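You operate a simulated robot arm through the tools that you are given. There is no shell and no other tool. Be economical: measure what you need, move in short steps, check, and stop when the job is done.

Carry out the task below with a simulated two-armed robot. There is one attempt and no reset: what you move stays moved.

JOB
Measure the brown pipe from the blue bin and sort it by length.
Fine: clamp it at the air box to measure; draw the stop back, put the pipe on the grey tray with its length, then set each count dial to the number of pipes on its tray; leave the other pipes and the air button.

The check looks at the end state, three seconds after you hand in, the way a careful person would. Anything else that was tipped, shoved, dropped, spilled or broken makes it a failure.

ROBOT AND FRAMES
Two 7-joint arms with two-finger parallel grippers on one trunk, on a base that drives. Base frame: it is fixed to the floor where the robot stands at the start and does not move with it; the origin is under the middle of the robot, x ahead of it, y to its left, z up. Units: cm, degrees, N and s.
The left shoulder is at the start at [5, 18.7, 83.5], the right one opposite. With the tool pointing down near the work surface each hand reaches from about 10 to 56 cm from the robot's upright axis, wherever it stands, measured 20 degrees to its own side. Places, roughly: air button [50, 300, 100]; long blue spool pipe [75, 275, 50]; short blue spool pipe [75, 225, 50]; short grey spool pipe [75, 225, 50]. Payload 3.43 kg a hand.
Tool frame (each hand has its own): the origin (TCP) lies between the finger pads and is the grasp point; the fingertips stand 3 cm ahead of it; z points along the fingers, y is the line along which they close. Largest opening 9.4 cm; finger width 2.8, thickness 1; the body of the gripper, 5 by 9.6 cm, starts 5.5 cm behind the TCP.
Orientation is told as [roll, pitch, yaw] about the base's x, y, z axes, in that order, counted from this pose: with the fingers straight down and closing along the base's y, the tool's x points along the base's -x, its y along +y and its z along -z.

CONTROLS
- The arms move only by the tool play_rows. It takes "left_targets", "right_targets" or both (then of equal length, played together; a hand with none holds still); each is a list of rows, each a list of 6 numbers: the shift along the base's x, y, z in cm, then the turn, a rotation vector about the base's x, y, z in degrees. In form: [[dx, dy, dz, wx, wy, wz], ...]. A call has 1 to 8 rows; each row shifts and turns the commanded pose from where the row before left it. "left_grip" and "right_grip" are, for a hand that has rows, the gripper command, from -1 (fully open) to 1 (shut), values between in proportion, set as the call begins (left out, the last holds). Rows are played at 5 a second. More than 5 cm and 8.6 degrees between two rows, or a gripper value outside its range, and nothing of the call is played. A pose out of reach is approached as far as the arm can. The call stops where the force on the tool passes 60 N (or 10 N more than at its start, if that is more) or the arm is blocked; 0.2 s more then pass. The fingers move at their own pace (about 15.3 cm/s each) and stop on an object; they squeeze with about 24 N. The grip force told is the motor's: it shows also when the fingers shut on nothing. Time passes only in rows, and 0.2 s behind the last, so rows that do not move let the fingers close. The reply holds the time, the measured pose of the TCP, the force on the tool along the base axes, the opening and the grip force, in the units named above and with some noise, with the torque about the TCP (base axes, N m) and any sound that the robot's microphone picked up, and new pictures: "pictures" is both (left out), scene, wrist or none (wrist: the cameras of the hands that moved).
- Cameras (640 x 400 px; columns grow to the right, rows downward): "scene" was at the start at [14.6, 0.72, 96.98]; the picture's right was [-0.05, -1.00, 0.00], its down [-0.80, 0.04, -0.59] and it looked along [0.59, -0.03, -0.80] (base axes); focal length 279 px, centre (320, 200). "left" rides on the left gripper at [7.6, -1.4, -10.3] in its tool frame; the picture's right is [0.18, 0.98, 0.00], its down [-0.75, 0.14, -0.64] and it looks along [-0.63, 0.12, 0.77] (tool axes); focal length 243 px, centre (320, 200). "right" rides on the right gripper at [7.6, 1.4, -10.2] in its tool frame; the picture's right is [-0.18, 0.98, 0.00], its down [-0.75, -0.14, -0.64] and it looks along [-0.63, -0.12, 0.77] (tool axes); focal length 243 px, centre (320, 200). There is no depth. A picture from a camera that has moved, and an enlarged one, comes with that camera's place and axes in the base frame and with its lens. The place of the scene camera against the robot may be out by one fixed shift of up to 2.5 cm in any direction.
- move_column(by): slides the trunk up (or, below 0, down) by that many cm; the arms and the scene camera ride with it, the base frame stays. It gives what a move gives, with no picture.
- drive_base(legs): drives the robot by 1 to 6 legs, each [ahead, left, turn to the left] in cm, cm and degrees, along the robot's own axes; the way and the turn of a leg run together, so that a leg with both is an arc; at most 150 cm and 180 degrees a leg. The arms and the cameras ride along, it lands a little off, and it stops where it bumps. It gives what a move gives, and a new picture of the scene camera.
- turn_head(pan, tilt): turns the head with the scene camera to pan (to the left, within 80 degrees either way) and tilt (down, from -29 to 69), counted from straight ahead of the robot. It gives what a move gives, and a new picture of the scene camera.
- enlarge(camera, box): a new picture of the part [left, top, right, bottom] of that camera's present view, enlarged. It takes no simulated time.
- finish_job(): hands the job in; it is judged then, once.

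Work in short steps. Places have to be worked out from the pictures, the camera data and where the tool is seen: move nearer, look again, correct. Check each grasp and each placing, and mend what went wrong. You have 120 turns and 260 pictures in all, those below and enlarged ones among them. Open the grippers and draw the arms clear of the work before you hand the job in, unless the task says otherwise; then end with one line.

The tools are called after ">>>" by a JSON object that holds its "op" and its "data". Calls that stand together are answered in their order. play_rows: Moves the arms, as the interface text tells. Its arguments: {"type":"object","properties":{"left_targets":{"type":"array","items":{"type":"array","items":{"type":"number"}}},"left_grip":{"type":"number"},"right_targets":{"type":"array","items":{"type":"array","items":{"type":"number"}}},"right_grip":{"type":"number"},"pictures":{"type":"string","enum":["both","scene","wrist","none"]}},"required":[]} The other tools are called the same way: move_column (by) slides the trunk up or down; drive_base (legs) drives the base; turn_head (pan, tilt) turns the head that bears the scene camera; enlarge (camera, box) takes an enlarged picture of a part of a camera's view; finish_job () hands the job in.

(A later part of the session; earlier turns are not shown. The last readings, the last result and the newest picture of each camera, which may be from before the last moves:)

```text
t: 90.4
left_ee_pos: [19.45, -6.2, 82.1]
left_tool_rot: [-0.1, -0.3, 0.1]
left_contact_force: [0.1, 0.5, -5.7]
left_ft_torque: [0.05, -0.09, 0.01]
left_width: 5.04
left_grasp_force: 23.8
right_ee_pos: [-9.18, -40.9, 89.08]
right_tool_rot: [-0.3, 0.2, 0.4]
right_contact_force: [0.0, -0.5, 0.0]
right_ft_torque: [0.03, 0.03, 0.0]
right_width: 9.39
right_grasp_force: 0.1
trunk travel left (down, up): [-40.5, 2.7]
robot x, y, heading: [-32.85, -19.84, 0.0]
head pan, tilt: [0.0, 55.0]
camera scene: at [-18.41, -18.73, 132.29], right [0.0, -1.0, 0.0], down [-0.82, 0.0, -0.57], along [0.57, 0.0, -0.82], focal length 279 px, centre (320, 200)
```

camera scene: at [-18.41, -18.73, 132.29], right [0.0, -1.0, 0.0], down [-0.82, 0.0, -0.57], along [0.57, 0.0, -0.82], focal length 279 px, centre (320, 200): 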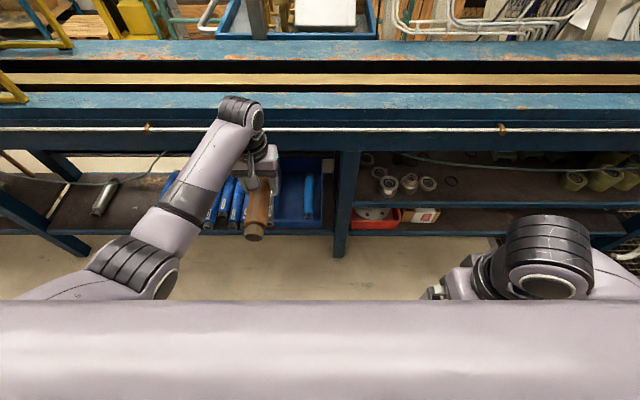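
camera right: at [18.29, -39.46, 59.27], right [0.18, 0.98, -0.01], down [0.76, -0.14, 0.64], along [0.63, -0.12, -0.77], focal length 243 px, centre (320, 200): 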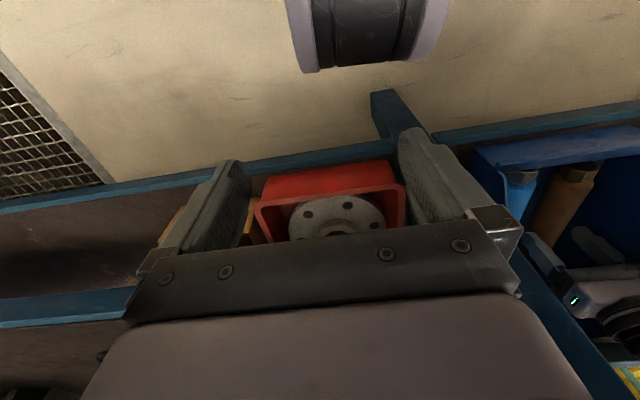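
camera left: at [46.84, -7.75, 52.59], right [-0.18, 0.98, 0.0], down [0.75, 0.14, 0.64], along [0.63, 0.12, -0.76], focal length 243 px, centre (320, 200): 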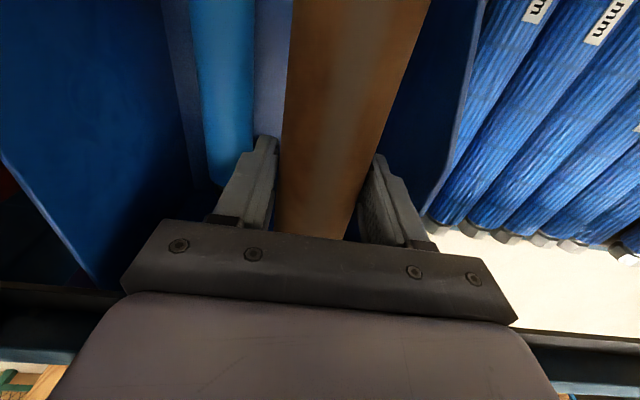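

Held firmly. I retract the hand a little, raise it, and begin turning the pipe to lie along y (yaw +90 in steps).

>>> {"op": "play_rows", "data": {"left_targets": [[-4, 1, 2, 0, 0, 0], [-4, 1, 2, 0, 0, 0], [-2, 1, 3, 0, 0, 8.5], [0, 1, 0, 0, 0, 8.5], [0, 1, 0, 0, 0, 8.5], [0, 0, 0, 0, 0, 8.5], [0, 0, 0, 0, 0, 8.5], [0, 0, 0, 0, 0, 0]], "pictures": "scene"}}

```text
t: 92.2
left_ee_pos: [9.49, -1.23, 89.22]
left_tool_rot: [0.0, -0.1, 42.6]
left_contact_force: [0.7, -0.3, -5.9]
left_ft_torque: [0.09, -0.06, 0.03]
left_width: 5.04
left_grasp_force: 23.6
right_ee_pos: [-9.19, -40.87, 89.06]
right_tool_rot: [-0.3, 0.2, 0.4]
right_contact_force: [-0.4, -0.3, 0.3]
right_ft_torque: [0.01, -0.01, -0.01]
right_width: 9.42
right_grasp_force: 0.2
trunk travel left (down, up): [-40.5, 2.7]
robot x, y, heading: [-33.04, -19.98, 0.0]
head pan, tilt: [0.0, 55.0]
camera scene: at [-18.43, -18.73, 132.29], right [0.0, -1.0, 0.0], down [-0.82, 0.0, -0.57], along [0.57, 0.0, -0.82], focal length 279 px, centre (320, 200)
```

scene: 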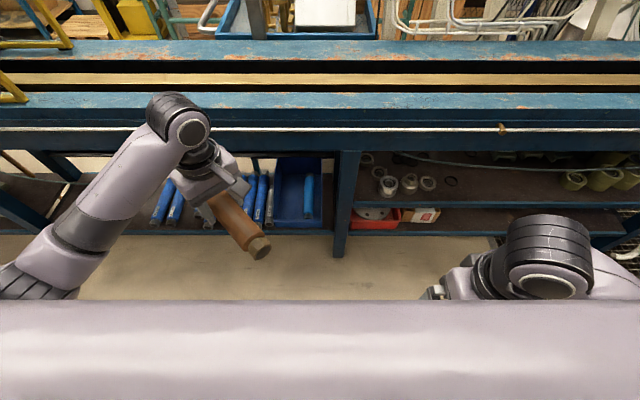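

The turn proceeds fine; I finish it to 90° and raise the hand above table height.

>>> {"op": "play_rows", "data": {"left_targets": [[0, 0, 2, 0, 0, 8.5], [0, 0, 3, 0, 0, 8.5], [0, 0, 3, 0, 0, 8.5], [0, 0, 3, 0, 0, 8.5], [0, 0, 2, 0, 0, 8.5], [0, 0, 0, 0, 0, 4.9], [0, 0, 0, 0, 0, 0]], "pictures": "none"}}

>>> {"op": "drive_base", "data": {"legs": [[0, 100, 0], [0, 100, 0], [0, 92, 0]]}}

>>> {"op": "turn_head", "data": {"pan": 0, "tilt": 40}}

```text
t: 93.8
left_ee_pos: [9.51, -1.25, 102.25]
left_tool_rot: [-0.1, -0.3, 89.9]
left_contact_force: [0.3, 0.0, -5.9]
left_ft_torque: [0.11, -0.01, -0.01]
left_width: 5.02
left_grasp_force: 24.4
right_ee_pos: [-9.23, -40.86, 89.05]
right_tool_rot: [-0.4, 0.1, 0.4]
right_contact_force: [-0.4, 0.9, 0.9]
right_ft_torque: [0.0, 0.04, 0.01]
right_width: 9.42
right_grasp_force: 0.0
trunk travel left (down, up): [-40.5, 2.7]
robot x, y, heading: [-32.76, -20.15, 0.3]
head pan, tilt: [0.0, 55.0]
```

```text
t: 119.5
left_ee_pos: [7.68, 289.01, 102.25]
left_tool_rot: [-0.1, -0.2, 89.7]
left_contact_force: [-0.5, -0.7, -6.3]
left_ft_torque: [0.1, -0.01, -0.02]
left_width: 5.06
left_grasp_force: 23.7
right_ee_pos: [-11.33, 249.44, 89.2]
right_tool_rot: [-0.3, 0.3, 0.1]
right_contact_force: [0.5, 0.2, -0.7]
right_ft_torque: [0.04, 0.01, -0.03]
right_width: 9.4
right_grasp_force: 0.0
trunk travel left (down, up): [-40.5, 2.7]
robot x, y, heading: [-35.13, 270.68, -0.3]
head pan, tilt: [0.0, 55.0]
camera scene: at [-20.4, 271.53, 132.29], right [0.0, -1.0, 0.0], down [-0.82, 0.0, -0.57], along [0.57, 0.0, -0.82], focal length 279 px, centre (320, 200)
```

scene: 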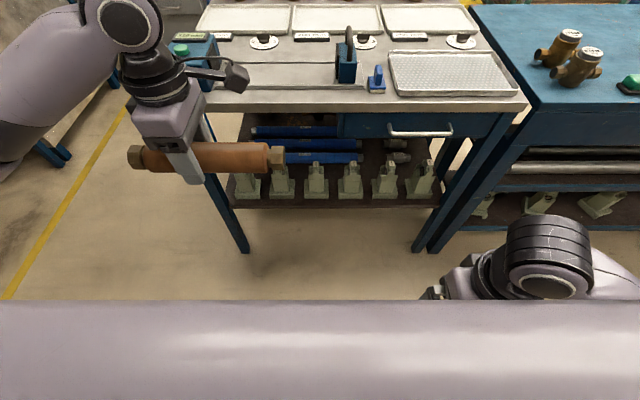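

```text
t: 120.2
left_ee_pos: [7.55, 288.81, 102.18]
left_tool_rot: [-0.1, -0.2, 89.8]
left_contact_force: [-0.8, 1.0, -6.9]
left_ft_torque: [0.15, 0.04, -0.03]
left_width: 5.02
left_grasp_force: 24.1
right_ee_pos: [-11.25, 249.45, 89.14]
right_tool_rot: [-0.2, 0.1, 0.1]
right_contact_force: [-0.1, -0.5, 0.2]
right_ft_torque: [0.02, -0.01, 0.0]
right_width: 9.44
right_grasp_force: 0.0
trunk travel left (down, up): [-40.5, 2.7]
robot x, y, heading: [-35.0, 270.64, -0.1]
head pan, tilt: [0.0, 40.0]
camera scene: at [-19.11, 271.52, 134.35], right [0.0, -1.0, 0.0], down [-0.64, 0.0, -0.77], along [0.77, 0.0, -0.64], focal length 279 px, centre (320, 200)
```

scene: 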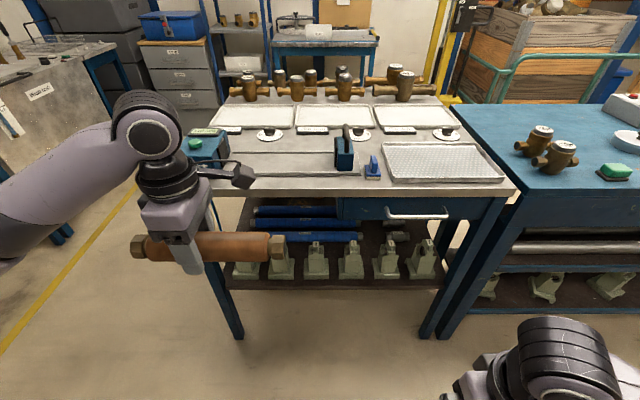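

Pipe ≈22 cm by eye. Before approaching the table I shift the hand away from the air box and up a little, then drive ahead.

>>> {"op": "play_rows", "data": {"left_targets": [[2, -3, 3, 0, 0, 0], [2, -2, 2, 0, 0, 0], [0, 0, 0, 0, 0, 0]], "pictures": "none"}}

>>> {"op": "drive_base", "data": {"legs": [[30, 0, 0]]}}

>>> {"op": "enlarge", "data": {"camera": "left", "box": [0, 0, 640, 400]}}

```text
t: 121.0
left_ee_pos: [11.74, 283.93, 107.32]
left_tool_rot: [0.0, -0.3, 89.6]
left_contact_force: [0.5, -0.7, -6.0]
left_ft_torque: [0.12, -0.01, 0.0]
left_width: 5.01
left_grasp_force: 24.4
right_ee_pos: [-11.25, 249.27, 89.1]
right_tool_rot: [-0.3, 0.3, 0.2]
right_contact_force: [-0.4, -0.2, -1.5]
right_ft_torque: [0.02, 0.0, -0.01]
right_width: 9.42
right_grasp_force: 0.1
trunk travel left (down, up): [-40.5, 2.7]
robot x, y, heading: [-35.12, 270.36, -0.3]
head pan, tilt: [0.0, 40.0]
```

```text
t: 123.1
left_ee_pos: [42.23, 284.01, 107.27]
left_tool_rot: [0.0, -0.4, 89.8]
left_contact_force: [0.0, 0.1, -6.1]
left_ft_torque: [0.11, 0.01, -0.01]
left_width: 5.05
left_grasp_force: 24.3
right_ee_pos: [19.35, 249.3, 89.21]
right_tool_rot: [-0.3, 0.2, 0.2]
right_contact_force: [0.5, 1.5, 0.4]
right_ft_torque: [0.0, -0.01, 0.01]
right_width: 9.4
right_grasp_force: 0.1
trunk travel left (down, up): [-40.5, 2.7]
robot x, y, heading: [-4.07, 270.75, 0.1]
head pan, tilt: [0.0, 40.0]
camera scene: at [11.45, 271.5, 134.35], right [0.0, -1.0, 0.0], down [-0.64, 0.0, -0.77], along [0.77, 0.0, -0.64], focal length 279 px, centre (320, 200)
```

scene: 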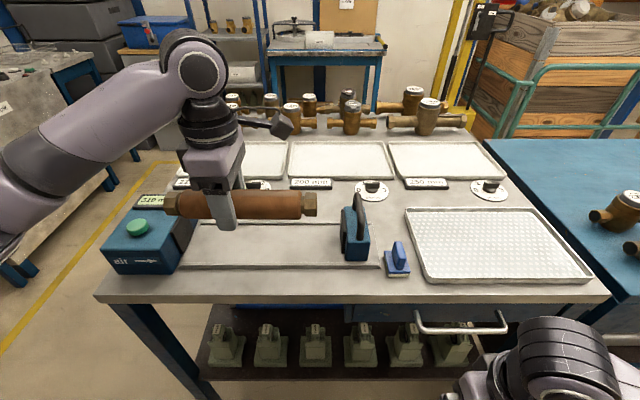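

```text
1.00 times, centred on (320, 200) of left (not enlarged: the box is as wide or as high as the picture)
camera zoom: at [43.48, 276.25, 117.5], right [-0.98, -0.18, 0.0], down [-0.14, 0.75, 0.65], along [-0.12, 0.64, -0.76], focal length 243 px, centre (320, 200)
```

zoom: 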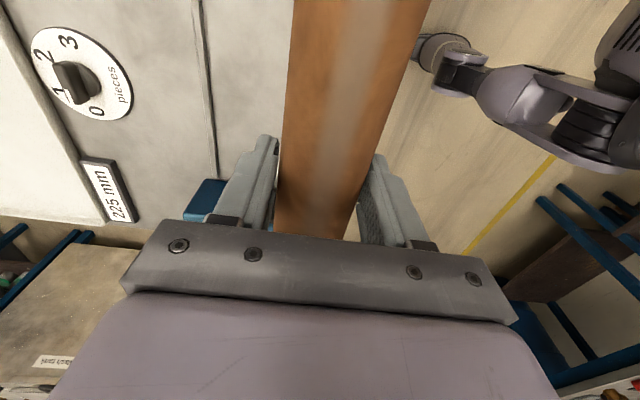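

Camera geometry puts the bed between rails at x≈43.7–54.4 (centre 49), surface z≈89–90, pad at y≈298, stop at y≈267. I move over the bed centre and lower partway.

>>> {"op": "play_rows", "data": {"left_targets": [[4, 0, 0, 0, 0, 0], [3, -0.5, -2, 0, 0, 0], [0, 0, -4, 0, 0, 0], [0, 0, -3, 0, 0, 0], [0, 0, 0, 0, 0, 0]], "pictures": "both"}}

```text
t: 124.3
left_ee_pos: [49.04, 283.37, 98.29]
left_tool_rot: [-0.2, -0.4, 89.8]
left_contact_force: [-0.1, 0.1, -6.5]
left_ft_torque: [0.12, 0.02, 0.0]
left_width: 5.03
left_grasp_force: 24.1
right_ee_pos: [19.11, 249.36, 89.02]
right_tool_rot: [-0.3, 0.2, 0.2]
right_contact_force: [-0.2, -0.3, 0.7]
right_ft_torque: [0.01, 0.0, -0.02]
right_width: 9.41
right_grasp_force: 0.0
trunk travel left (down, up): [-40.5, 2.7]
robot x, y, heading: [-4.73, 270.78, -0.1]
head pan, tilt: [0.0, 40.0]
camera scene: at [11.39, 271.5, 134.36], right [0.0, -1.0, 0.0], down [-0.64, 0.0, -0.77], along [0.77, 0.0, -0.64], focal length 279 px, centre (320, 200)
camera left: at [50.24, 275.64, 108.66], right [-0.98, -0.18, 0.0], down [-0.14, 0.75, 0.65], along [-0.11, 0.63, -0.76], focal length 243 px, centre (320, 200)
```

scene: 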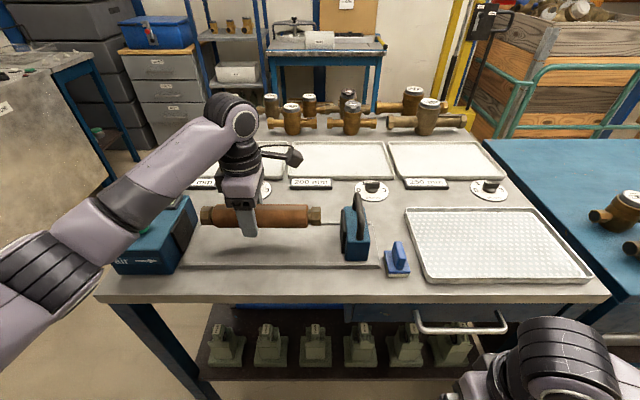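
left: 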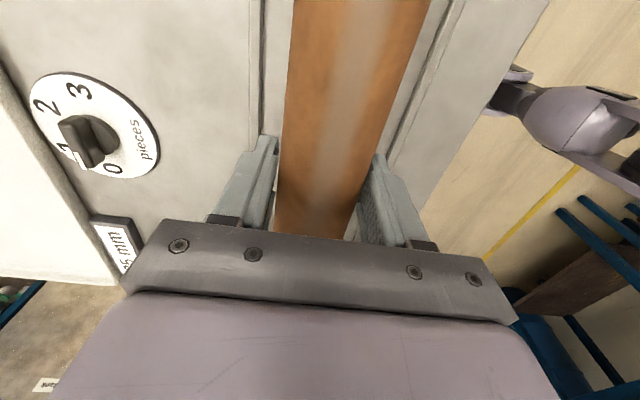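

Rails in the wrist view are centred at x≈48.1; I shift -0.9 and descend gently until contact.

>>> {"op": "play_rows", "data": {"left_targets": [[-0.9, 0, -2, 0, 0, 0], [0, 0, -2, 0, 0, 0], [0, 0, -1, 0, 0, 0], [0, 0, -0.5, 0, 0, 0], [0, 0, 0, 0, 0, 0]], "pictures": "both"}}

```text
t: 125.5
left_ee_pos: [48.17, 283.4, 93.66]
left_tool_rot: [-1.0, -0.1, 89.8]
left_contact_force: [1.5, 6.9, 48.0]
left_ft_torque: [0.14, 1.67, -0.22]
left_width: 5.05
left_grasp_force: 24.0
right_ee_pos: [19.02, 249.34, 89.31]
right_tool_rot: [-0.3, -0.2, 0.2]
right_contact_force: [0.2, -0.5, 0.4]
right_ft_torque: [0.0, 0.0, 0.01]
right_width: 9.41
right_grasp_force: 0.1
trunk travel left (down, up): [-40.5, 2.7]
robot x, y, heading: [-4.52, 270.52, 0.0]
head pan, tilt: [0.0, 40.0]
camera scene: at [10.94, 271.46, 134.49], right [0.0, -1.0, 0.0], down [-0.64, 0.0, -0.77], along [0.77, 0.0, -0.64], focal length 279 px, centre (320, 200)
camera left: at [49.27, 275.67, 104.0], right [-0.98, -0.18, -0.02], down [-0.15, 0.75, 0.64], along [-0.1, 0.63, -0.77], focal length 243 px, centre (320, 200)
```

scene: 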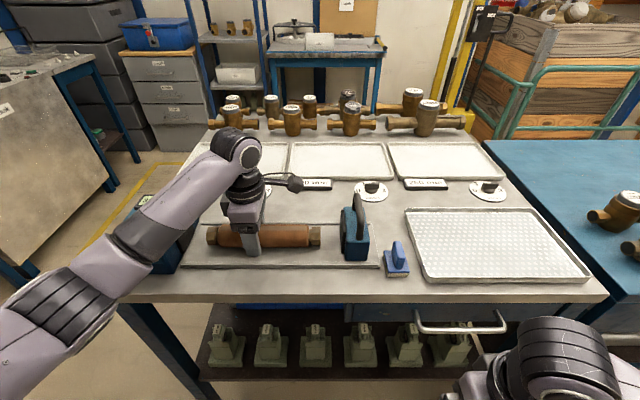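
left: 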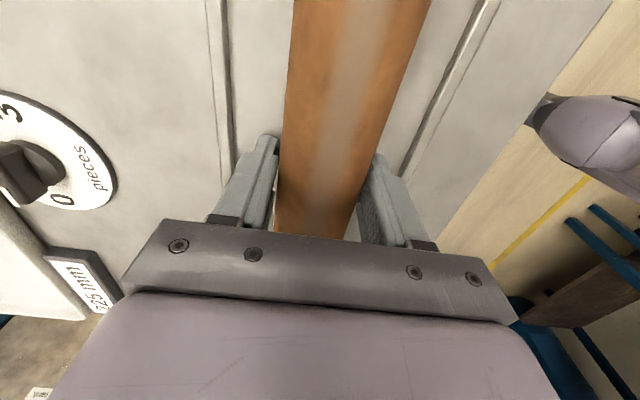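

Contact at TCP z≈93.7 (tips at the bed). I relieve the pressure slightly, then open the fingers to ~6.3 cm.

>>> {"op": "play_rows", "data": {"left_targets": [[0, 0, 0.8, 0, 0, 0], [0, 0, 0, 0, 0, 0]], "pictures": "none"}}

>>> {"op": "play_rows", "data": {"left_targets": [[0, 0, 0, 0, 0, 0], [0, 0, 0, 0, 0, 0]], "left_grip": -0.34, "pictures": "both"}}

```text
t: 126.1
left_ee_pos: [48.23, 283.31, 93.62]
left_tool_rot: [-0.3, -0.3, 89.8]
left_contact_force: [8.4, 0.2, 16.2]
left_ft_torque: [-0.91, 0.24, 0.13]
left_width: 5.04
left_grasp_force: 23.8
right_ee_pos: [19.19, 249.34, 89.04]
right_tool_rot: [-0.4, 0.0, 0.2]
right_contact_force: [-0.1, -0.3, 0.3]
right_ft_torque: [-0.05, -0.01, 0.0]
right_width: 9.38
right_grasp_force: 0.0
trunk travel left (down, up): [-40.5, 2.7]
robot x, y, heading: [-4.63, 270.14, 0.1]
head pan, tilt: [0.0, 40.0]
```

```text
t: 126.7
left_ee_pos: [48.23, 283.4, 93.76]
left_tool_rot: [-0.2, -0.3, 89.9]
left_contact_force: [12.2, -0.9, 13.3]
left_ft_torque: [-0.21, 0.09, 0.24]
left_width: 5.52
left_grasp_force: 0.0
right_ee_pos: [19.16, 249.35, 89.08]
right_tool_rot: [-0.3, 0.1, 0.3]
right_contact_force: [0.2, 0.2, 0.2]
right_ft_torque: [-0.01, 0.02, 0.01]
right_width: 9.42
right_grasp_force: 0.0
trunk travel left (down, up): [-40.5, 2.7]
robot x, y, heading: [-4.62, 270.89, -0.3]
head pan, tilt: [0.0, 40.0]
camera scene: at [11.36, 271.44, 134.36], right [0.0, -1.0, 0.0], down [-0.64, 0.0, -0.77], along [0.77, 0.0, -0.64], focal length 279 px, centre (320, 200)
camera left: at [49.44, 275.65, 103.93], right [-0.98, -0.18, 0.0], down [-0.14, 0.75, 0.65], along [-0.11, 0.64, -0.76], focal length 243 px, centre (320, 200)
```

scene: 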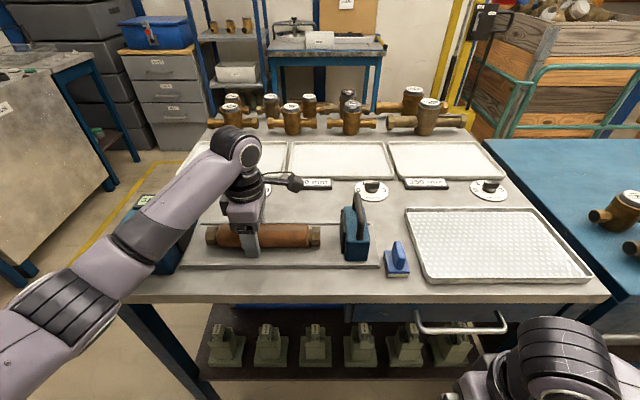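
left: 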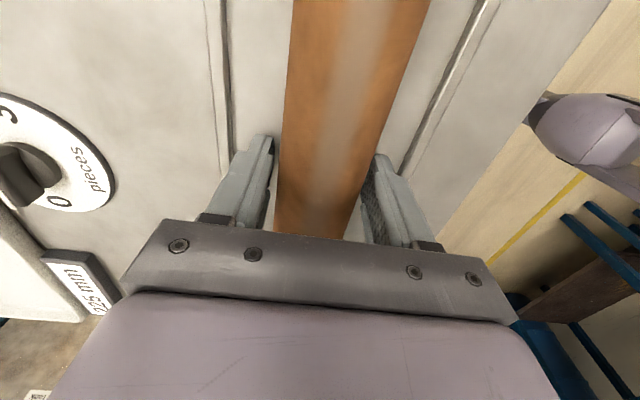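

The near finger seems to rub the near rail. The grip is released, so I raise the hand straight up.

>>> {"op": "play_rows", "data": {"left_targets": [[0.3, 0, 0.7, 0, 0, 0], [0, 0, 1.5, 0, 0, 0], [0, 0, 3, 0, 0, 0], [0, 0, 4, 0, 0, 0], [0, 0, 0, 0, 0, 0]], "pictures": "both"}}

```text
t: 127.9
left_ee_pos: [48.46, 283.44, 102.64]
left_tool_rot: [0.1, -0.4, 89.9]
left_contact_force: [-0.1, -0.3, -0.2]
left_ft_torque: [-0.02, -0.01, -0.02]
left_width: 6.32
left_grasp_force: 0.1
right_ee_pos: [19.24, 249.3, 88.98]
right_tool_rot: [-0.4, 0.0, 0.2]
right_contact_force: [-1.1, 0.6, 0.4]
right_ft_torque: [-0.01, 0.01, -0.04]
right_width: 9.41
right_grasp_force: 0.1
trunk travel left (down, up): [-40.5, 2.7]
robot x, y, heading: [-4.37, 270.51, -0.1]
head pan, tilt: [0.0, 40.0]
camera scene: at [11.35, 271.49, 134.36], right [0.0, -1.0, 0.0], down [-0.64, 0.0, -0.77], along [0.77, 0.0, -0.64], focal length 279 px, centre (320, 200)
camera left: at [49.76, 275.68, 112.98], right [-0.98, -0.18, 0.0], down [-0.14, 0.75, 0.65], along [-0.12, 0.64, -0.76], focal length 243 px, centre (320, 200)
```

scene: 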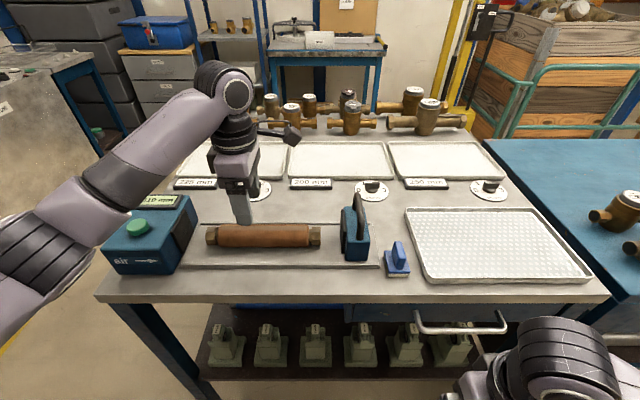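
left: 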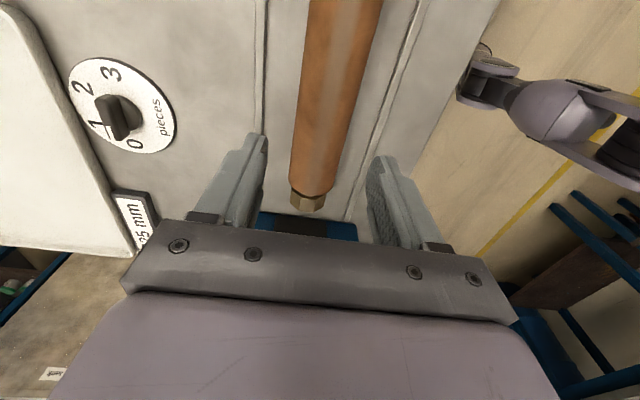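

The pipe lies on the bed about 3 cm from the pad. I take a closer look at the stop and its handle.

>>> {"op": "enlarge", "data": {"camera": "scene", "box": [300, 170, 440, 290]}}

>>> {"op": "enlarge", "data": {"camera": "scene", "box": [90, 170, 350, 290]}}

```text
3.33 times, centred on (370, 230) of scene
camera zoom: at [11.35, 271.49, 134.36], right [0.0, -1.0, 0.0], down [-0.64, 0.0, -0.77], along [0.77, 0.0, -0.64], focal length 930 px, centre (153, 100)
```

zoom: 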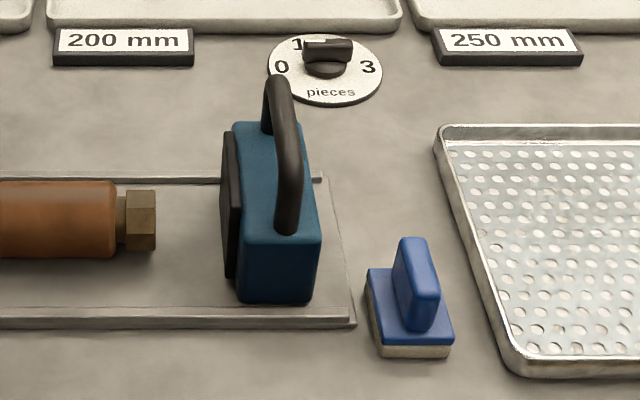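

```text
2.46 times, centred on (220, 230) of scene
camera zoom: at [11.35, 271.49, 134.36], right [0.0, -1.0, 0.0], down [-0.64, 0.0, -0.77], along [0.77, 0.0, -0.64], focal length 686 px, centre (566, 126)
```

zoom: 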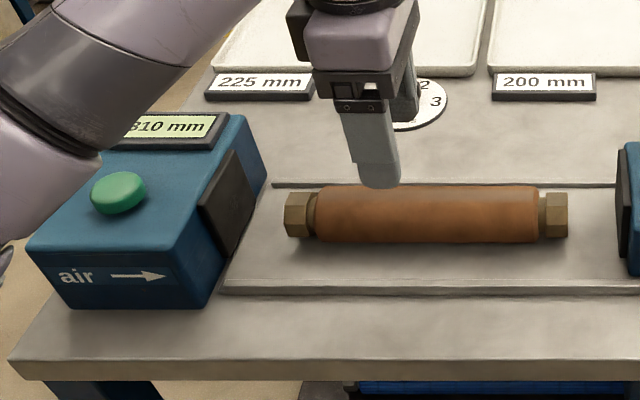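

The handle is an arch along x on top of the stop; the right hand in its default orientation can grip it. I retract the left hand and raise the right hand above table height.

>>> {"op": "play_rows", "data": {"left_targets": [[0, 0, 4, 0, 0, 0], [-4, 0, 3, 0, 0, 0], [-5, 1, 0, 0, 0, 0], [-5, 1, 0, 0, 0, 0], [-4, 1, 0, 0, 0, 0], [0, 0, 0, 0, 0, 0]], "right_targets": [[0, 0, 5, 0, 0, 0], [0, 0, 5, 0, 0, 0], [0, 0, 5, 0, 0, 0], [0, 0, 5, 0, 0, 0], [0, 1, 2, 0, 0, 0], [0, 0, 0, 0, 0, 0]], "right_grip": -0.3, "pictures": "none"}}

>>> {"op": "drive_base", "data": {"legs": [[6, 0, 0]]}}

```text
refused: row 3 steps farther than a row can; nothing moved
```

```text
t: 128.8
left_ee_pos: [54.42, 283.44, 102.63]
left_tool_rot: [0.0, -0.4, 89.9]
left_contact_force: [0.3, 0.5, 0.3]
left_ft_torque: [-0.02, 0.02, 0.03]
left_width: 6.31
left_grasp_force: 0.0
right_ee_pos: [25.16, 249.3, 89.05]
right_tool_rot: [-0.2, 0.2, 0.2]
right_contact_force: [0.6, -0.1, 0.1]
right_ft_torque: [0.0, 0.01, -0.01]
right_width: 9.4
right_grasp_force: 0.0
trunk travel left (down, up): [-40.5, 2.7]
robot x, y, heading: [1.23, 270.73, -0.1]
head pan, tilt: [0.0, 40.0]
camera scene: at [17.29, 271.49, 134.35], right [0.0, -1.0, 0.0], down [-0.64, 0.0, -0.77], along [0.77, 0.0, -0.64], focal length 279 px, centre (320, 200)
```

scene: 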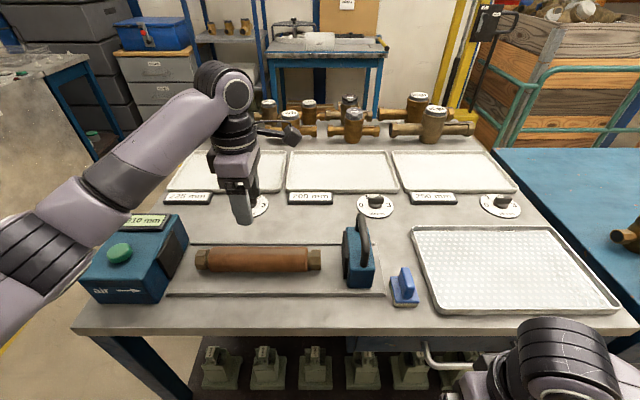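

The rows were a touch too long so the arms did not move; driving was still clear. I replay with shorter rows.

>>> {"op": "play_rows", "data": {"left_targets": [[0, 0, 4, 0, 0, 0], [-3, 0, 3, 0, 0, 0], [-4, 1, 0, 0, 0, 0], [-4, 1, 0, 0, 0, 0], [-4, 1, 0, 0, 0, 0], [-4, 0, 0, 0, 0, 0]], "right_targets": [[0, 0, 4.5, 0, 0, 0], [0, 0, 4.5, 0, 0, 0], [0, 0, 4.5, 0, 0, 0], [0, 0, 4.5, 0, 0, 0], [3, 3, 2, 0, 0, 0], [3, 3, 0, 0, 0, 0]], "right_grip": -0.3, "pictures": "none"}}

>>> {"op": "play_rows", "data": {"right_targets": [[4, 2, 0, 0, 0, 0], [4, 2, 0, 0, 0, 0], [4, 2, 0, 0, 0, 0], [0, 0, 0, 0, 0, 0]], "pictures": "both"}}

```text
t: 130.2
left_ee_pos: [35.28, 286.56, 109.66]
left_tool_rot: [-0.2, -0.2, 89.9]
left_contact_force: [-0.8, -1.1, -0.2]
left_ft_torque: [0.0, -0.03, 0.02]
left_width: 6.3
left_grasp_force: 0.1
right_ee_pos: [33.74, 256.0, 108.45]
right_tool_rot: [-0.4, 0.0, 0.3]
right_contact_force: [-1.7, -0.5, 0.1]
right_ft_torque: [0.01, -0.03, -0.01]
right_width: 6.11
right_grasp_force: 0.1
right hand out of reach, approached as far as the arm can: row 1, 2
trunk travel left (down, up): [-40.5, 2.7]
robot x, y, heading: [1.47, 270.7, -0.1]
head pan, tilt: [0.0, 40.0]
```

```text
t: 131.2
left_ee_pos: [35.45, 286.55, 109.65]
left_tool_rot: [-0.2, -0.4, 89.8]
left_contact_force: [-0.1, 0.1, 0.5]
left_ft_torque: [-0.01, 0.01, -0.02]
left_width: 6.31
left_grasp_force: 0.1
right_ee_pos: [45.72, 261.71, 108.28]
right_tool_rot: [-0.3, 0.1, 0.1]
right_contact_force: [0.0, -0.5, -0.7]
right_ft_torque: [0.03, 0.02, 0.02]
right_width: 6.1
right_grasp_force: 0.0
trunk travel left (down, up): [-40.5, 2.7]
robot x, y, heading: [1.49, 270.42, 0.1]
head pan, tilt: [0.0, 40.0]
camera scene: at [17.19, 271.46, 134.37], right [0.0, -1.0, 0.0], down [-0.64, 0.0, -0.77], along [0.77, 0.0, -0.64], focal length 279 px, centre (320, 200)
camera right: at [38.2, 263.17, 118.45], right [0.18, 0.98, -0.01], down [0.76, -0.13, 0.64], along [0.63, -0.12, -0.77], focal length 243 px, centre (320, 200)
```

scene: 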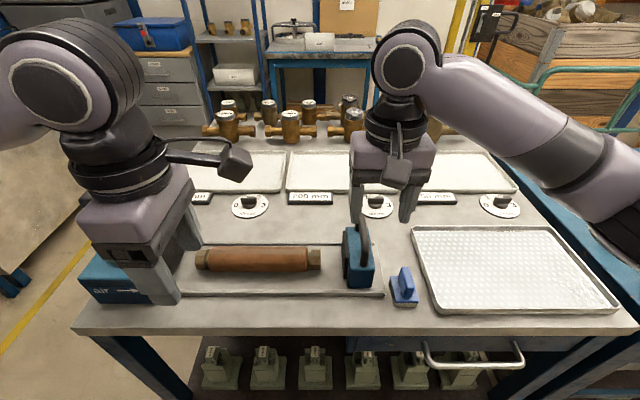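
right: 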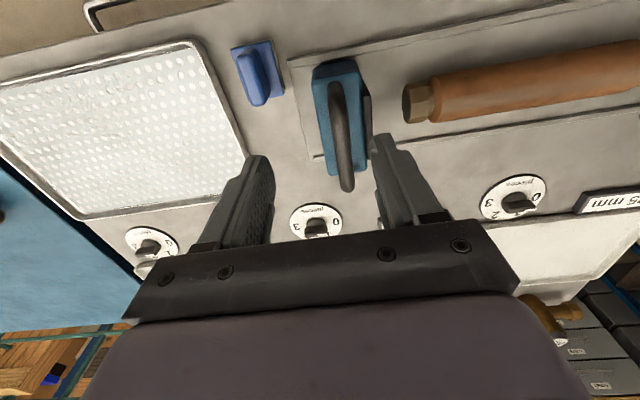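

The handle's bar is at y≈263.1, x≈43–51, top z≈100–101. I align and descend around it.

>>> {"op": "play_rows", "data": {"right_targets": [[1.3, 1.4, -2, 0, 0, 0], [0, 0, -2.5, 0, 0, 0], [0, 0, -2, 0, 0, 0], [0, 0, 0, 0, 0, 0]], "pictures": "both"}}

```text
t: 132.2
left_ee_pos: [35.52, 286.56, 109.78]
left_tool_rot: [-0.1, -0.4, 89.8]
left_contact_force: [0.4, -0.1, -0.4]
left_ft_torque: [0.05, 0.0, -0.01]
left_width: 6.29
left_grasp_force: 0.1
right_ee_pos: [47.03, 263.19, 101.95]
right_tool_rot: [-0.3, 0.1, 0.3]
right_contact_force: [0.8, -0.7, 0.1]
right_ft_torque: [0.01, -0.03, -0.03]
right_width: 6.11
right_grasp_force: 0.0
trunk travel left (down, up): [-40.5, 2.7]
robot x, y, heading: [1.48, 270.28, -0.0]
head pan, tilt: [0.0, 40.0]
camera scene: at [17.2, 271.49, 134.37], right [0.0, -1.0, 0.0], down [-0.64, 0.0, -0.77], along [0.77, 0.0, -0.64], focal length 279 px, centre (320, 200)
camera right: at [39.49, 264.67, 112.01], right [0.18, 0.98, -0.01], down [0.76, -0.13, 0.64], along [0.63, -0.12, -0.77], focal length 243 px, centre (320, 200)
```

scene: 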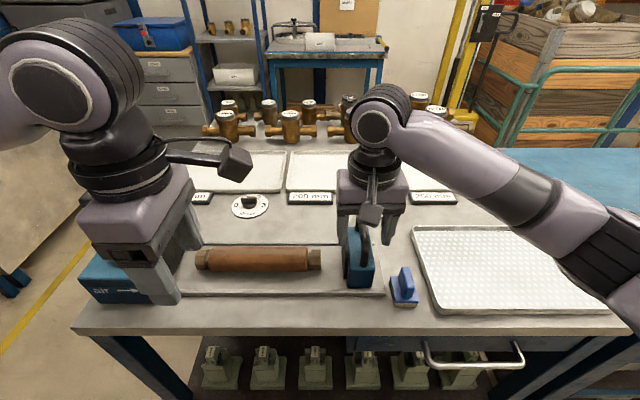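
right: 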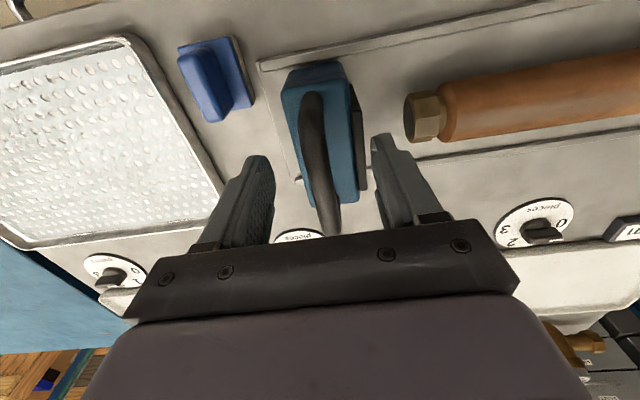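

Fingers straddle the handle bar. I descend 1.8 cm more and close.

>>> {"op": "play_rows", "data": {"right_targets": [[0, -0.2, -1, 0, 0, 0], [0, 0, -0.8, 0, 0, 0], [0, 0, 0, 0, 0, 0]], "pictures": "none"}}

>>> {"op": "play_rows", "data": {"right_targets": [[0, 0, 0, 0, 0, 0], [0, 0, 0, 0, 0, 0], [0, 0, 0, 0, 0, 0]], "right_grip": 1, "pictures": "both"}}

```text
t: 133.1
left_ee_pos: [35.39, 286.56, 109.66]
left_tool_rot: [-0.1, -0.3, 89.7]
left_contact_force: [0.8, -0.6, 0.6]
left_ft_torque: [0.0, -0.02, -0.01]
left_width: 6.28
left_grasp_force: 0.1
right_ee_pos: [46.96, 263.06, 100.2]
right_tool_rot: [-0.2, 0.1, 0.2]
right_contact_force: [-0.4, -0.9, 7.4]
right_ft_torque: [0.22, 0.03, 0.01]
right_width: 6.07
right_grasp_force: 0.0
trunk travel left (down, up): [-40.5, 2.7]
robot x, y, heading: [1.57, 270.76, -0.1]
head pan, tilt: [0.0, 40.0]
```

```text
t: 133.8
left_ee_pos: [35.31, 286.66, 109.68]
left_tool_rot: [-0.1, -0.3, 89.8]
left_contact_force: [0.2, -0.3, -0.2]
left_ft_torque: [0.02, 0.01, 0.02]
left_width: 6.3
left_grasp_force: 0.1
right_ee_pos: [47.0, 263.27, 100.12]
right_tool_rot: [-0.4, 0.1, 0.3]
right_contact_force: [-0.8, 6.2, 8.5]
right_ft_torque: [0.01, 0.22, -0.38]
right_width: 1.84
right_grasp_force: 45.1
trunk travel left (down, up): [-40.5, 2.7]
robot x, y, heading: [1.51, 270.55, -0.1]
head pan, tilt: [0.0, 40.0]
camera scene: at [17.13, 271.59, 134.38], right [0.0, -1.0, 0.0], down [-0.64, 0.0, -0.77], along [0.77, 0.0, -0.64], focal length 279 px, centre (320, 200)
camera right: at [39.43, 264.63, 110.32], right [0.18, 0.98, 0.0], down [0.75, -0.13, 0.64], along [0.63, -0.12, -0.77], focal length 243 px, centre (320, 200)
```

scene: 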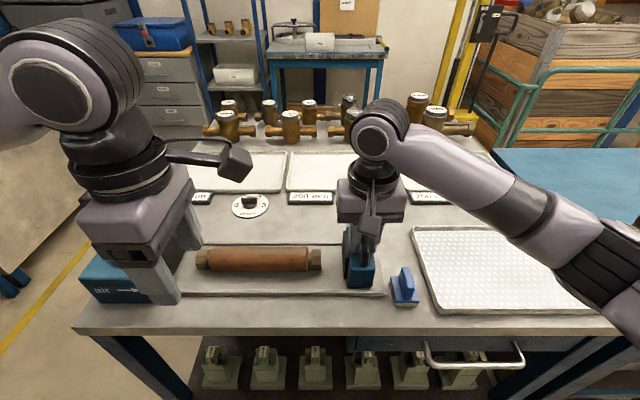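
right: 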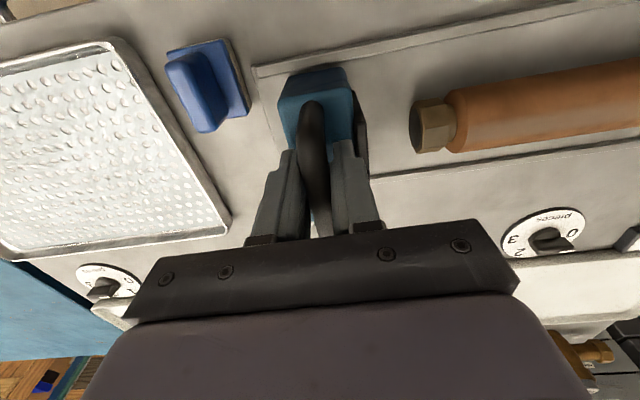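

Handle gripped (1.84 cm). I move the left hand further left for room and push the stop +y by 6 cm first.

>>> {"op": "play_rows", "data": {"left_targets": [[-1, 3, 2, 0, 0, 0], [-1, 3, 2, 0, 0, 0], [0, 0, 0, 0, 0, 0], [0, 0, 0, 0, 0, 0], [0, 0, 0, 0, 0, 0], [0, 0, 0, 0, 0, 0], [0, 0, 0, 0, 0, 0]], "right_targets": [[0, 0, 0.2, 0, 0, 0], [0, 1, 0, 0, 0, 0], [0, 1, 0, 0, 0, 0], [0, 1, 0, 0, 0, 0], [0, 1, 0, 0, 0, 0], [0, 1.5, 0, 0, 0, 0], [0, 0, 0, 0, 0, 0]], "pictures": "both"}}

```text
t: 135.4
left_ee_pos: [33.51, 292.47, 113.57]
left_tool_rot: [0.1, -0.3, 89.8]
left_contact_force: [-1.1, -0.2, 0.3]
left_ft_torque: [0.02, -0.01, 0.01]
left_width: 6.31
left_grasp_force: 0.0
right_ee_pos: [46.92, 268.66, 100.19]
right_tool_rot: [-0.3, 0.5, 0.3]
right_contact_force: [-6.7, -0.5, -27.6]
right_ft_torque: [0.05, 0.18, -0.41]
right_width: 1.84
right_grasp_force: 44.8
trunk travel left (down, up): [-40.5, 2.7]
robot x, y, heading: [1.92, 270.73, 0.2]
head pan, tilt: [0.0, 40.0]
camera scene: at [17.34, 271.49, 134.33], right [0.0, -1.0, 0.0], down [-0.64, 0.0, -0.77], along [0.77, 0.0, -0.64], focal length 279 px, centre (320, 200)
camera right: at [39.5, 270.09, 110.39], right [0.18, 0.98, -0.01], down [0.76, -0.13, 0.64], along [0.63, -0.12, -0.77], focal length 243 px, centre (320, 200)
camera left: at [34.84, 284.81, 123.86], right [-0.98, -0.18, 0.0], down [-0.14, 0.75, 0.65], along [-0.12, 0.64, -0.76], focal length 243 px, centre (320, 200)
```

scene: 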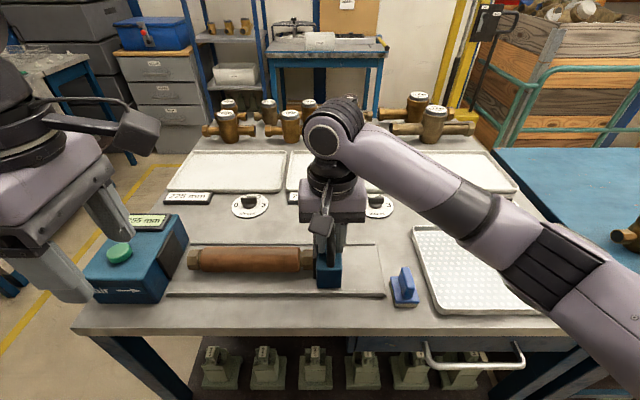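
right: 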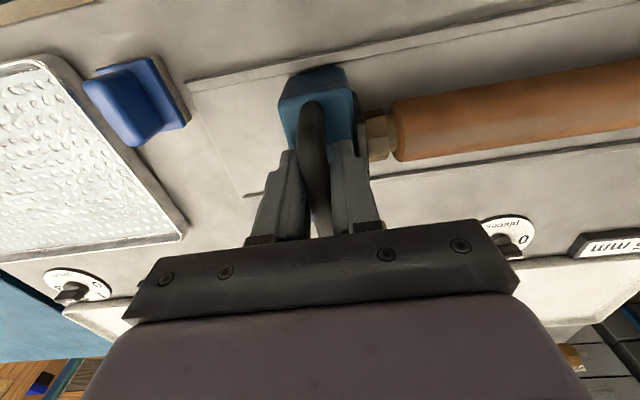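
left: 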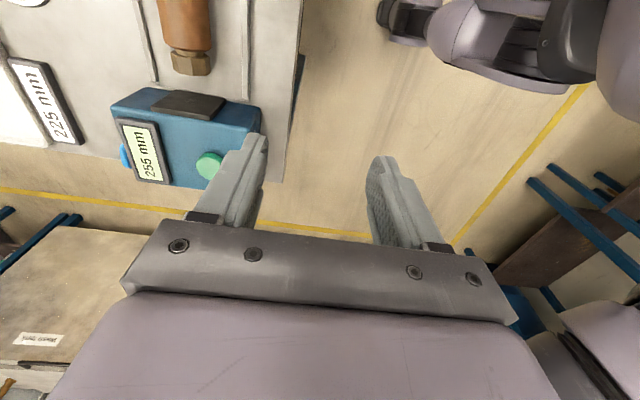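

The display now reads 255 mm; the pipe is moving along with the stop. I ease the upward pull and continue pushing ~2.6 cm.

>>> {"op": "play_rows", "data": {"right_targets": [[0, 0, -0.2, 0, 0, 0], [0, 1, 0, 0, 0, 0], [0, 1, 0, 0, 0, 0], [0, 0.5, 0, 0, 0, 0], [0, 0, 0, 0, 0, 0]], "pictures": "none"}}

>>> {"op": "enlarge", "data": {"camera": "left", "box": [80, 0, 300, 200]}}

```text
t: 136.7
left_ee_pos: [33.45, 292.47, 113.64]
left_tool_rot: [-0.1, -0.3, 89.9]
left_contact_force: [1.2, 0.7, -0.3]
left_ft_torque: [-0.03, -0.01, 0.01]
left_width: 6.3
left_grasp_force: 0.1
right_ee_pos: [47.09, 271.06, 100.21]
right_tool_rot: [-0.2, 0.0, 0.2]
right_contact_force: [-6.9, -6.0, -6.9]
right_ft_torque: [0.05, 1.37, -0.32]
right_width: 1.84
right_grasp_force: 45.0
trunk travel left (down, up): [-40.5, 2.7]
robot x, y, heading: [1.41, 270.29, -0.1]
head pan, tilt: [0.0, 40.0]
```

```text
2.00 times, centred on (190, 100) of left
camera zoom: at [34.71, 284.73, 123.95], right [-0.98, -0.18, 0.0], down [-0.14, 0.75, 0.65], along [-0.11, 0.64, -0.76], focal length 485 px, centre (580, 400)
```

zoom: 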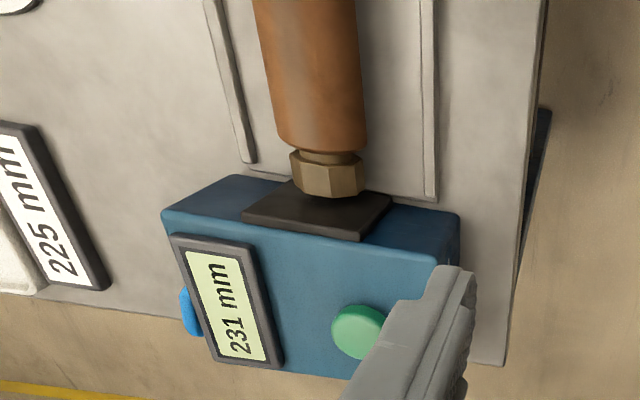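

231 mm, nearly clamped. I push on in fine steps until contact firms.

>>> {"op": "play_rows", "data": {"right_targets": [[0, 0.4, 0, 0, 0, 0], [0, 0.4, 0, 0, 0, 0], [0, 0.3, 0, 0, 0, 0], [0, 0, 0, 0, 0, 0]], "pictures": "none"}}

>>> {"op": "enlarge", "data": {"camera": "left", "box": [80, 0, 300, 200]}}

```text
t: 137.7
left_ee_pos: [33.3, 292.17, 113.78]
left_tool_rot: [-0.1, -0.5, 89.7]
left_contact_force: [0.0, 0.5, 0.2]
left_ft_torque: [0.02, 0.0, 0.0]
left_width: 6.29
left_grasp_force: 0.1
right_ee_pos: [47.09, 271.75, 100.26]
right_tool_rot: [-0.7, 0.0, -0.1]
right_contact_force: [-7.4, -28.6, -2.3]
right_ft_torque: [0.09, -1.35, 0.13]
right_width: 1.85
right_grasp_force: 45.0
trunk travel left (down, up): [-40.5, 2.7]
robot x, y, heading: [1.39, 270.45, -0.1]
head pan, tilt: [0.0, 40.0]
```

```text
2.00 times, centred on (190, 100) of left
camera zoom: at [34.64, 284.44, 124.01], right [-0.98, -0.18, 0.0], down [-0.14, 0.75, 0.65], along [-0.11, 0.64, -0.76], focal length 485 px, centre (580, 400)
```

zoom: 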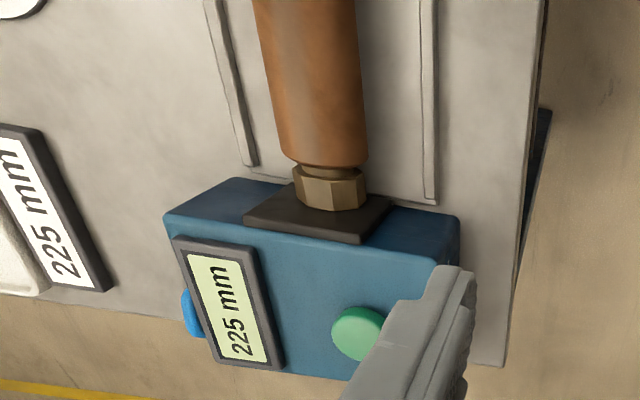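

Clamped at 28 N: the pipe is 225 mm. I draw the stop back to where it was.

>>> {"op": "play_rows", "data": {"right_targets": [[0, 0, 0, 0, 0, 0], [0, -1, 0, 0, 0, 0], [0, -1.5, 0, 0, 0, 0], [0, -1.5, 0, 0, 0, 0], [0, -1.5, 0, 0, 0, 0], [0, -1.5, 0, 0, 0, 0], [0, -1.8, 0, 0, 0, 0], [0, 0, 0, 0, 0, 0]], "pictures": "scene"}}

>>> {"op": "enlarge", "data": {"camera": "left", "box": [80, 0, 300, 200]}}

```text
t: 139.4
left_ee_pos: [33.45, 292.56, 113.65]
left_tool_rot: [-0.1, -0.3, 89.8]
left_contact_force: [0.4, -1.0, -1.0]
left_ft_torque: [0.04, -0.03, -0.01]
left_width: 6.32
left_grasp_force: 0.1
right_ee_pos: [47.05, 263.2, 100.18]
right_tool_rot: [-0.4, -0.1, -0.1]
right_contact_force: [12.5, -3.0, 15.8]
right_ft_torque: [-0.11, -0.09, -0.01]
right_width: 1.81
right_grasp_force: 44.9
trunk travel left (down, up): [-40.5, 2.7]
robot x, y, heading: [1.51, 270.29, -0.1]
head pan, tilt: [0.0, 40.0]
camera scene: at [17.23, 271.46, 134.37], right [0.0, -1.0, 0.0], down [-0.64, 0.0, -0.77], along [0.77, 0.0, -0.64], focal length 279 px, centre (320, 200)
```

scene: 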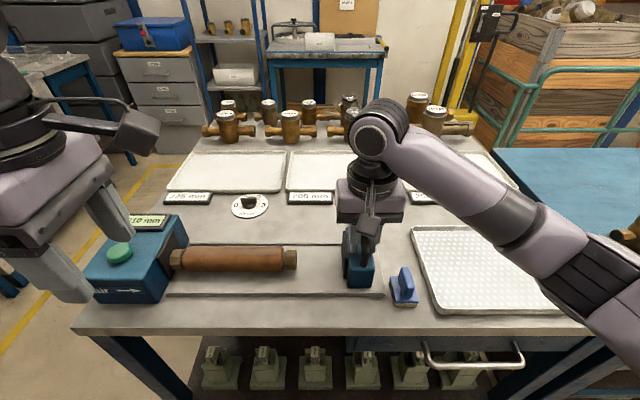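

```text
2.00 times, centred on (190, 100) of left
camera zoom: at [34.75, 284.77, 123.93], right [-0.98, -0.18, 0.0], down [-0.14, 0.75, 0.65], along [-0.11, 0.64, -0.76], focal length 485 px, centre (580, 400)
```

zoom: 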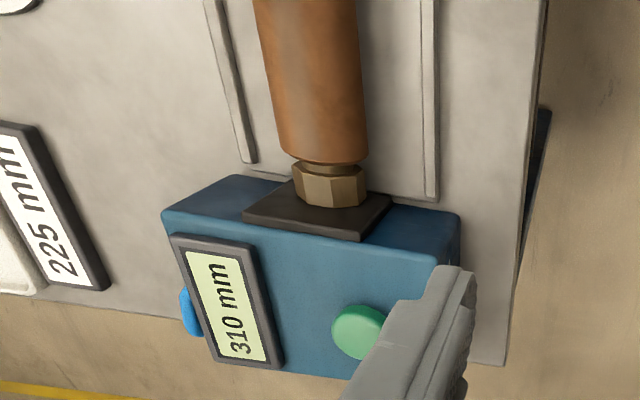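

Stop is back at 310 mm. I release the handle, raise the right hand and retract it.

>>> {"op": "play_rows", "data": {"right_targets": [[0, 0, 0, 0, 0, 0], [0, 0, 0, 0, 0, 0]], "right_grip": -0.3, "pictures": "none"}}

>>> {"op": "play_rows", "data": {"right_targets": [[0, 0, 2, 0, 0, 0], [0, 0, 3, 0, 0, 0], [0, 0, 4, 0, 0, 0], [0, -4, 2, 0, 0, 0], [-3, -4, 0, 0, 0, 0], [-4, -3, 0, 0, 0, 0], [0, 0, 0, 0, 0, 0]], "pictures": "scene"}}

```text
t: 140.1
left_ee_pos: [33.57, 292.55, 113.69]
left_tool_rot: [-0.1, -0.3, 89.9]
left_contact_force: [0.4, -1.2, -0.5]
left_ft_torque: [0.0, -0.02, -0.03]
left_width: 6.3
left_grasp_force: 0.2
right_ee_pos: [46.7, 263.5, 100.07]
right_tool_rot: [-0.2, 0.2, 0.4]
right_contact_force: [-1.7, 4.3, -1.9]
right_ft_torque: [-0.08, 0.02, -0.04]
right_width: 6.39
right_grasp_force: 2.5
trunk travel left (down, up): [-40.5, 2.7]
robot x, y, heading: [1.45, 270.03, 0.0]
head pan, tilt: [0.0, 40.0]
```

```text
t: 141.7
left_ee_pos: [33.59, 292.54, 113.61]
left_tool_rot: [0.0, -0.3, 89.8]
left_contact_force: [-1.1, -1.0, 0.7]
left_ft_torque: [0.01, 0.02, -0.01]
left_width: 6.32
left_grasp_force: 0.0
right_ee_pos: [39.93, 252.56, 110.85]
right_tool_rot: [-0.3, 0.3, 0.2]
right_contact_force: [0.6, -0.3, 0.4]
right_ft_torque: [-0.01, 0.03, 0.01]
right_width: 6.09
right_grasp_force: 0.1
trunk travel left (down, up): [-40.5, 2.7]
robot x, y, heading: [1.48, 270.15, 0.1]
head pan, tilt: [0.0, 40.0]
camera scene: at [17.23, 271.53, 134.36], right [0.0, -1.0, 0.0], down [-0.64, 0.0, -0.77], along [0.77, 0.0, -0.64], focal length 279 px, centre (320, 200)
```

scene: 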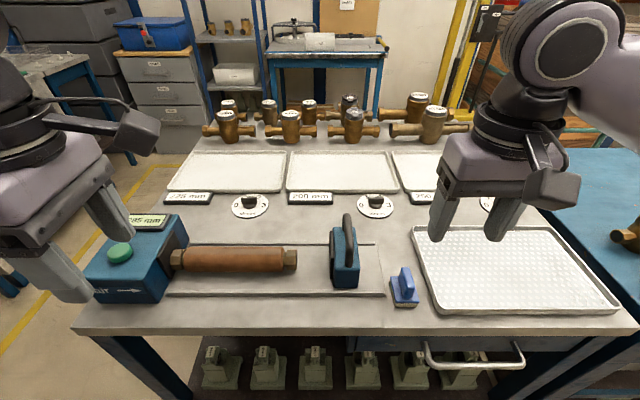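

The stop seems to have shifted a bit at release. I check the display.

>>> {"op": "enlarge", "data": {"camera": "scene", "box": [80, 180, 400, 320]}}

```text
2.00 times, centred on (240, 250) of scene
camera zoom: at [17.23, 271.53, 134.36], right [0.0, -1.0, 0.0], down [-0.64, 0.0, -0.77], along [0.77, 0.0, -0.64], focal length 558 px, centre (480, 100)
```

zoom: 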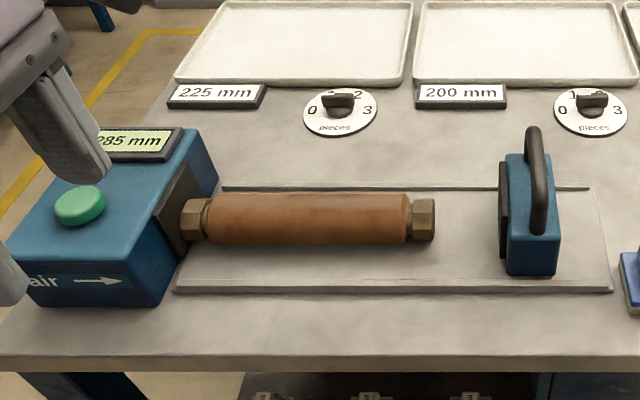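

It shows 285 mm – nudged as the fingers opened; I'll push it back to 310 later. Now the left hand goes above the pipe centre (≈48.3, 286).

>>> {"op": "play_rows", "data": {"left_targets": [[4, -2, 0, 0, 0, 0], [4, -2, 0, 0, 0, 0], [4, -2, 0, 0, 0, 0], [2.8, -0.5, -3, 0, 0, 0], [0, 0, -4, 0, 0, 0], [0, 0, 0, 0, 0, 0]], "left_grip": -0.4, "pictures": "wrist"}}

```text
t: 143.1
left_ee_pos: [48.28, 285.97, 106.37]
left_tool_rot: [-0.1, -0.3, 89.8]
left_contact_force: [0.0, -0.6, -0.1]
left_ft_torque: [-0.02, 0.01, -0.01]
left_width: 6.57
left_grasp_force: 0.1
right_ee_pos: [39.9, 252.46, 111.0]
right_tool_rot: [-0.3, 0.2, 0.3]
right_contact_force: [-0.1, -0.5, 0.5]
right_ft_torque: [-0.02, 0.01, 0.0]
right_width: 6.08
right_grasp_force: 0.0
trunk travel left (down, up): [-40.5, 2.7]
robot x, y, heading: [1.5, 270.36, 0.0]
head pan, tilt: [0.0, 40.0]
camera left: at [49.5, 278.15, 116.66], right [-0.98, -0.18, 0.0], down [-0.14, 0.75, 0.65], along [-0.11, 0.63, -0.76], focal length 243 px, centre (320, 200)
```

left: 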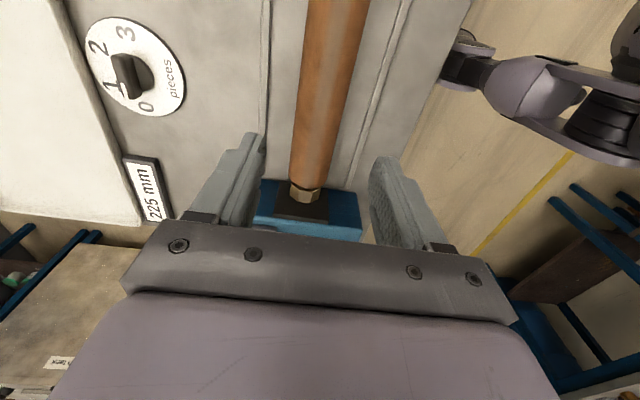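

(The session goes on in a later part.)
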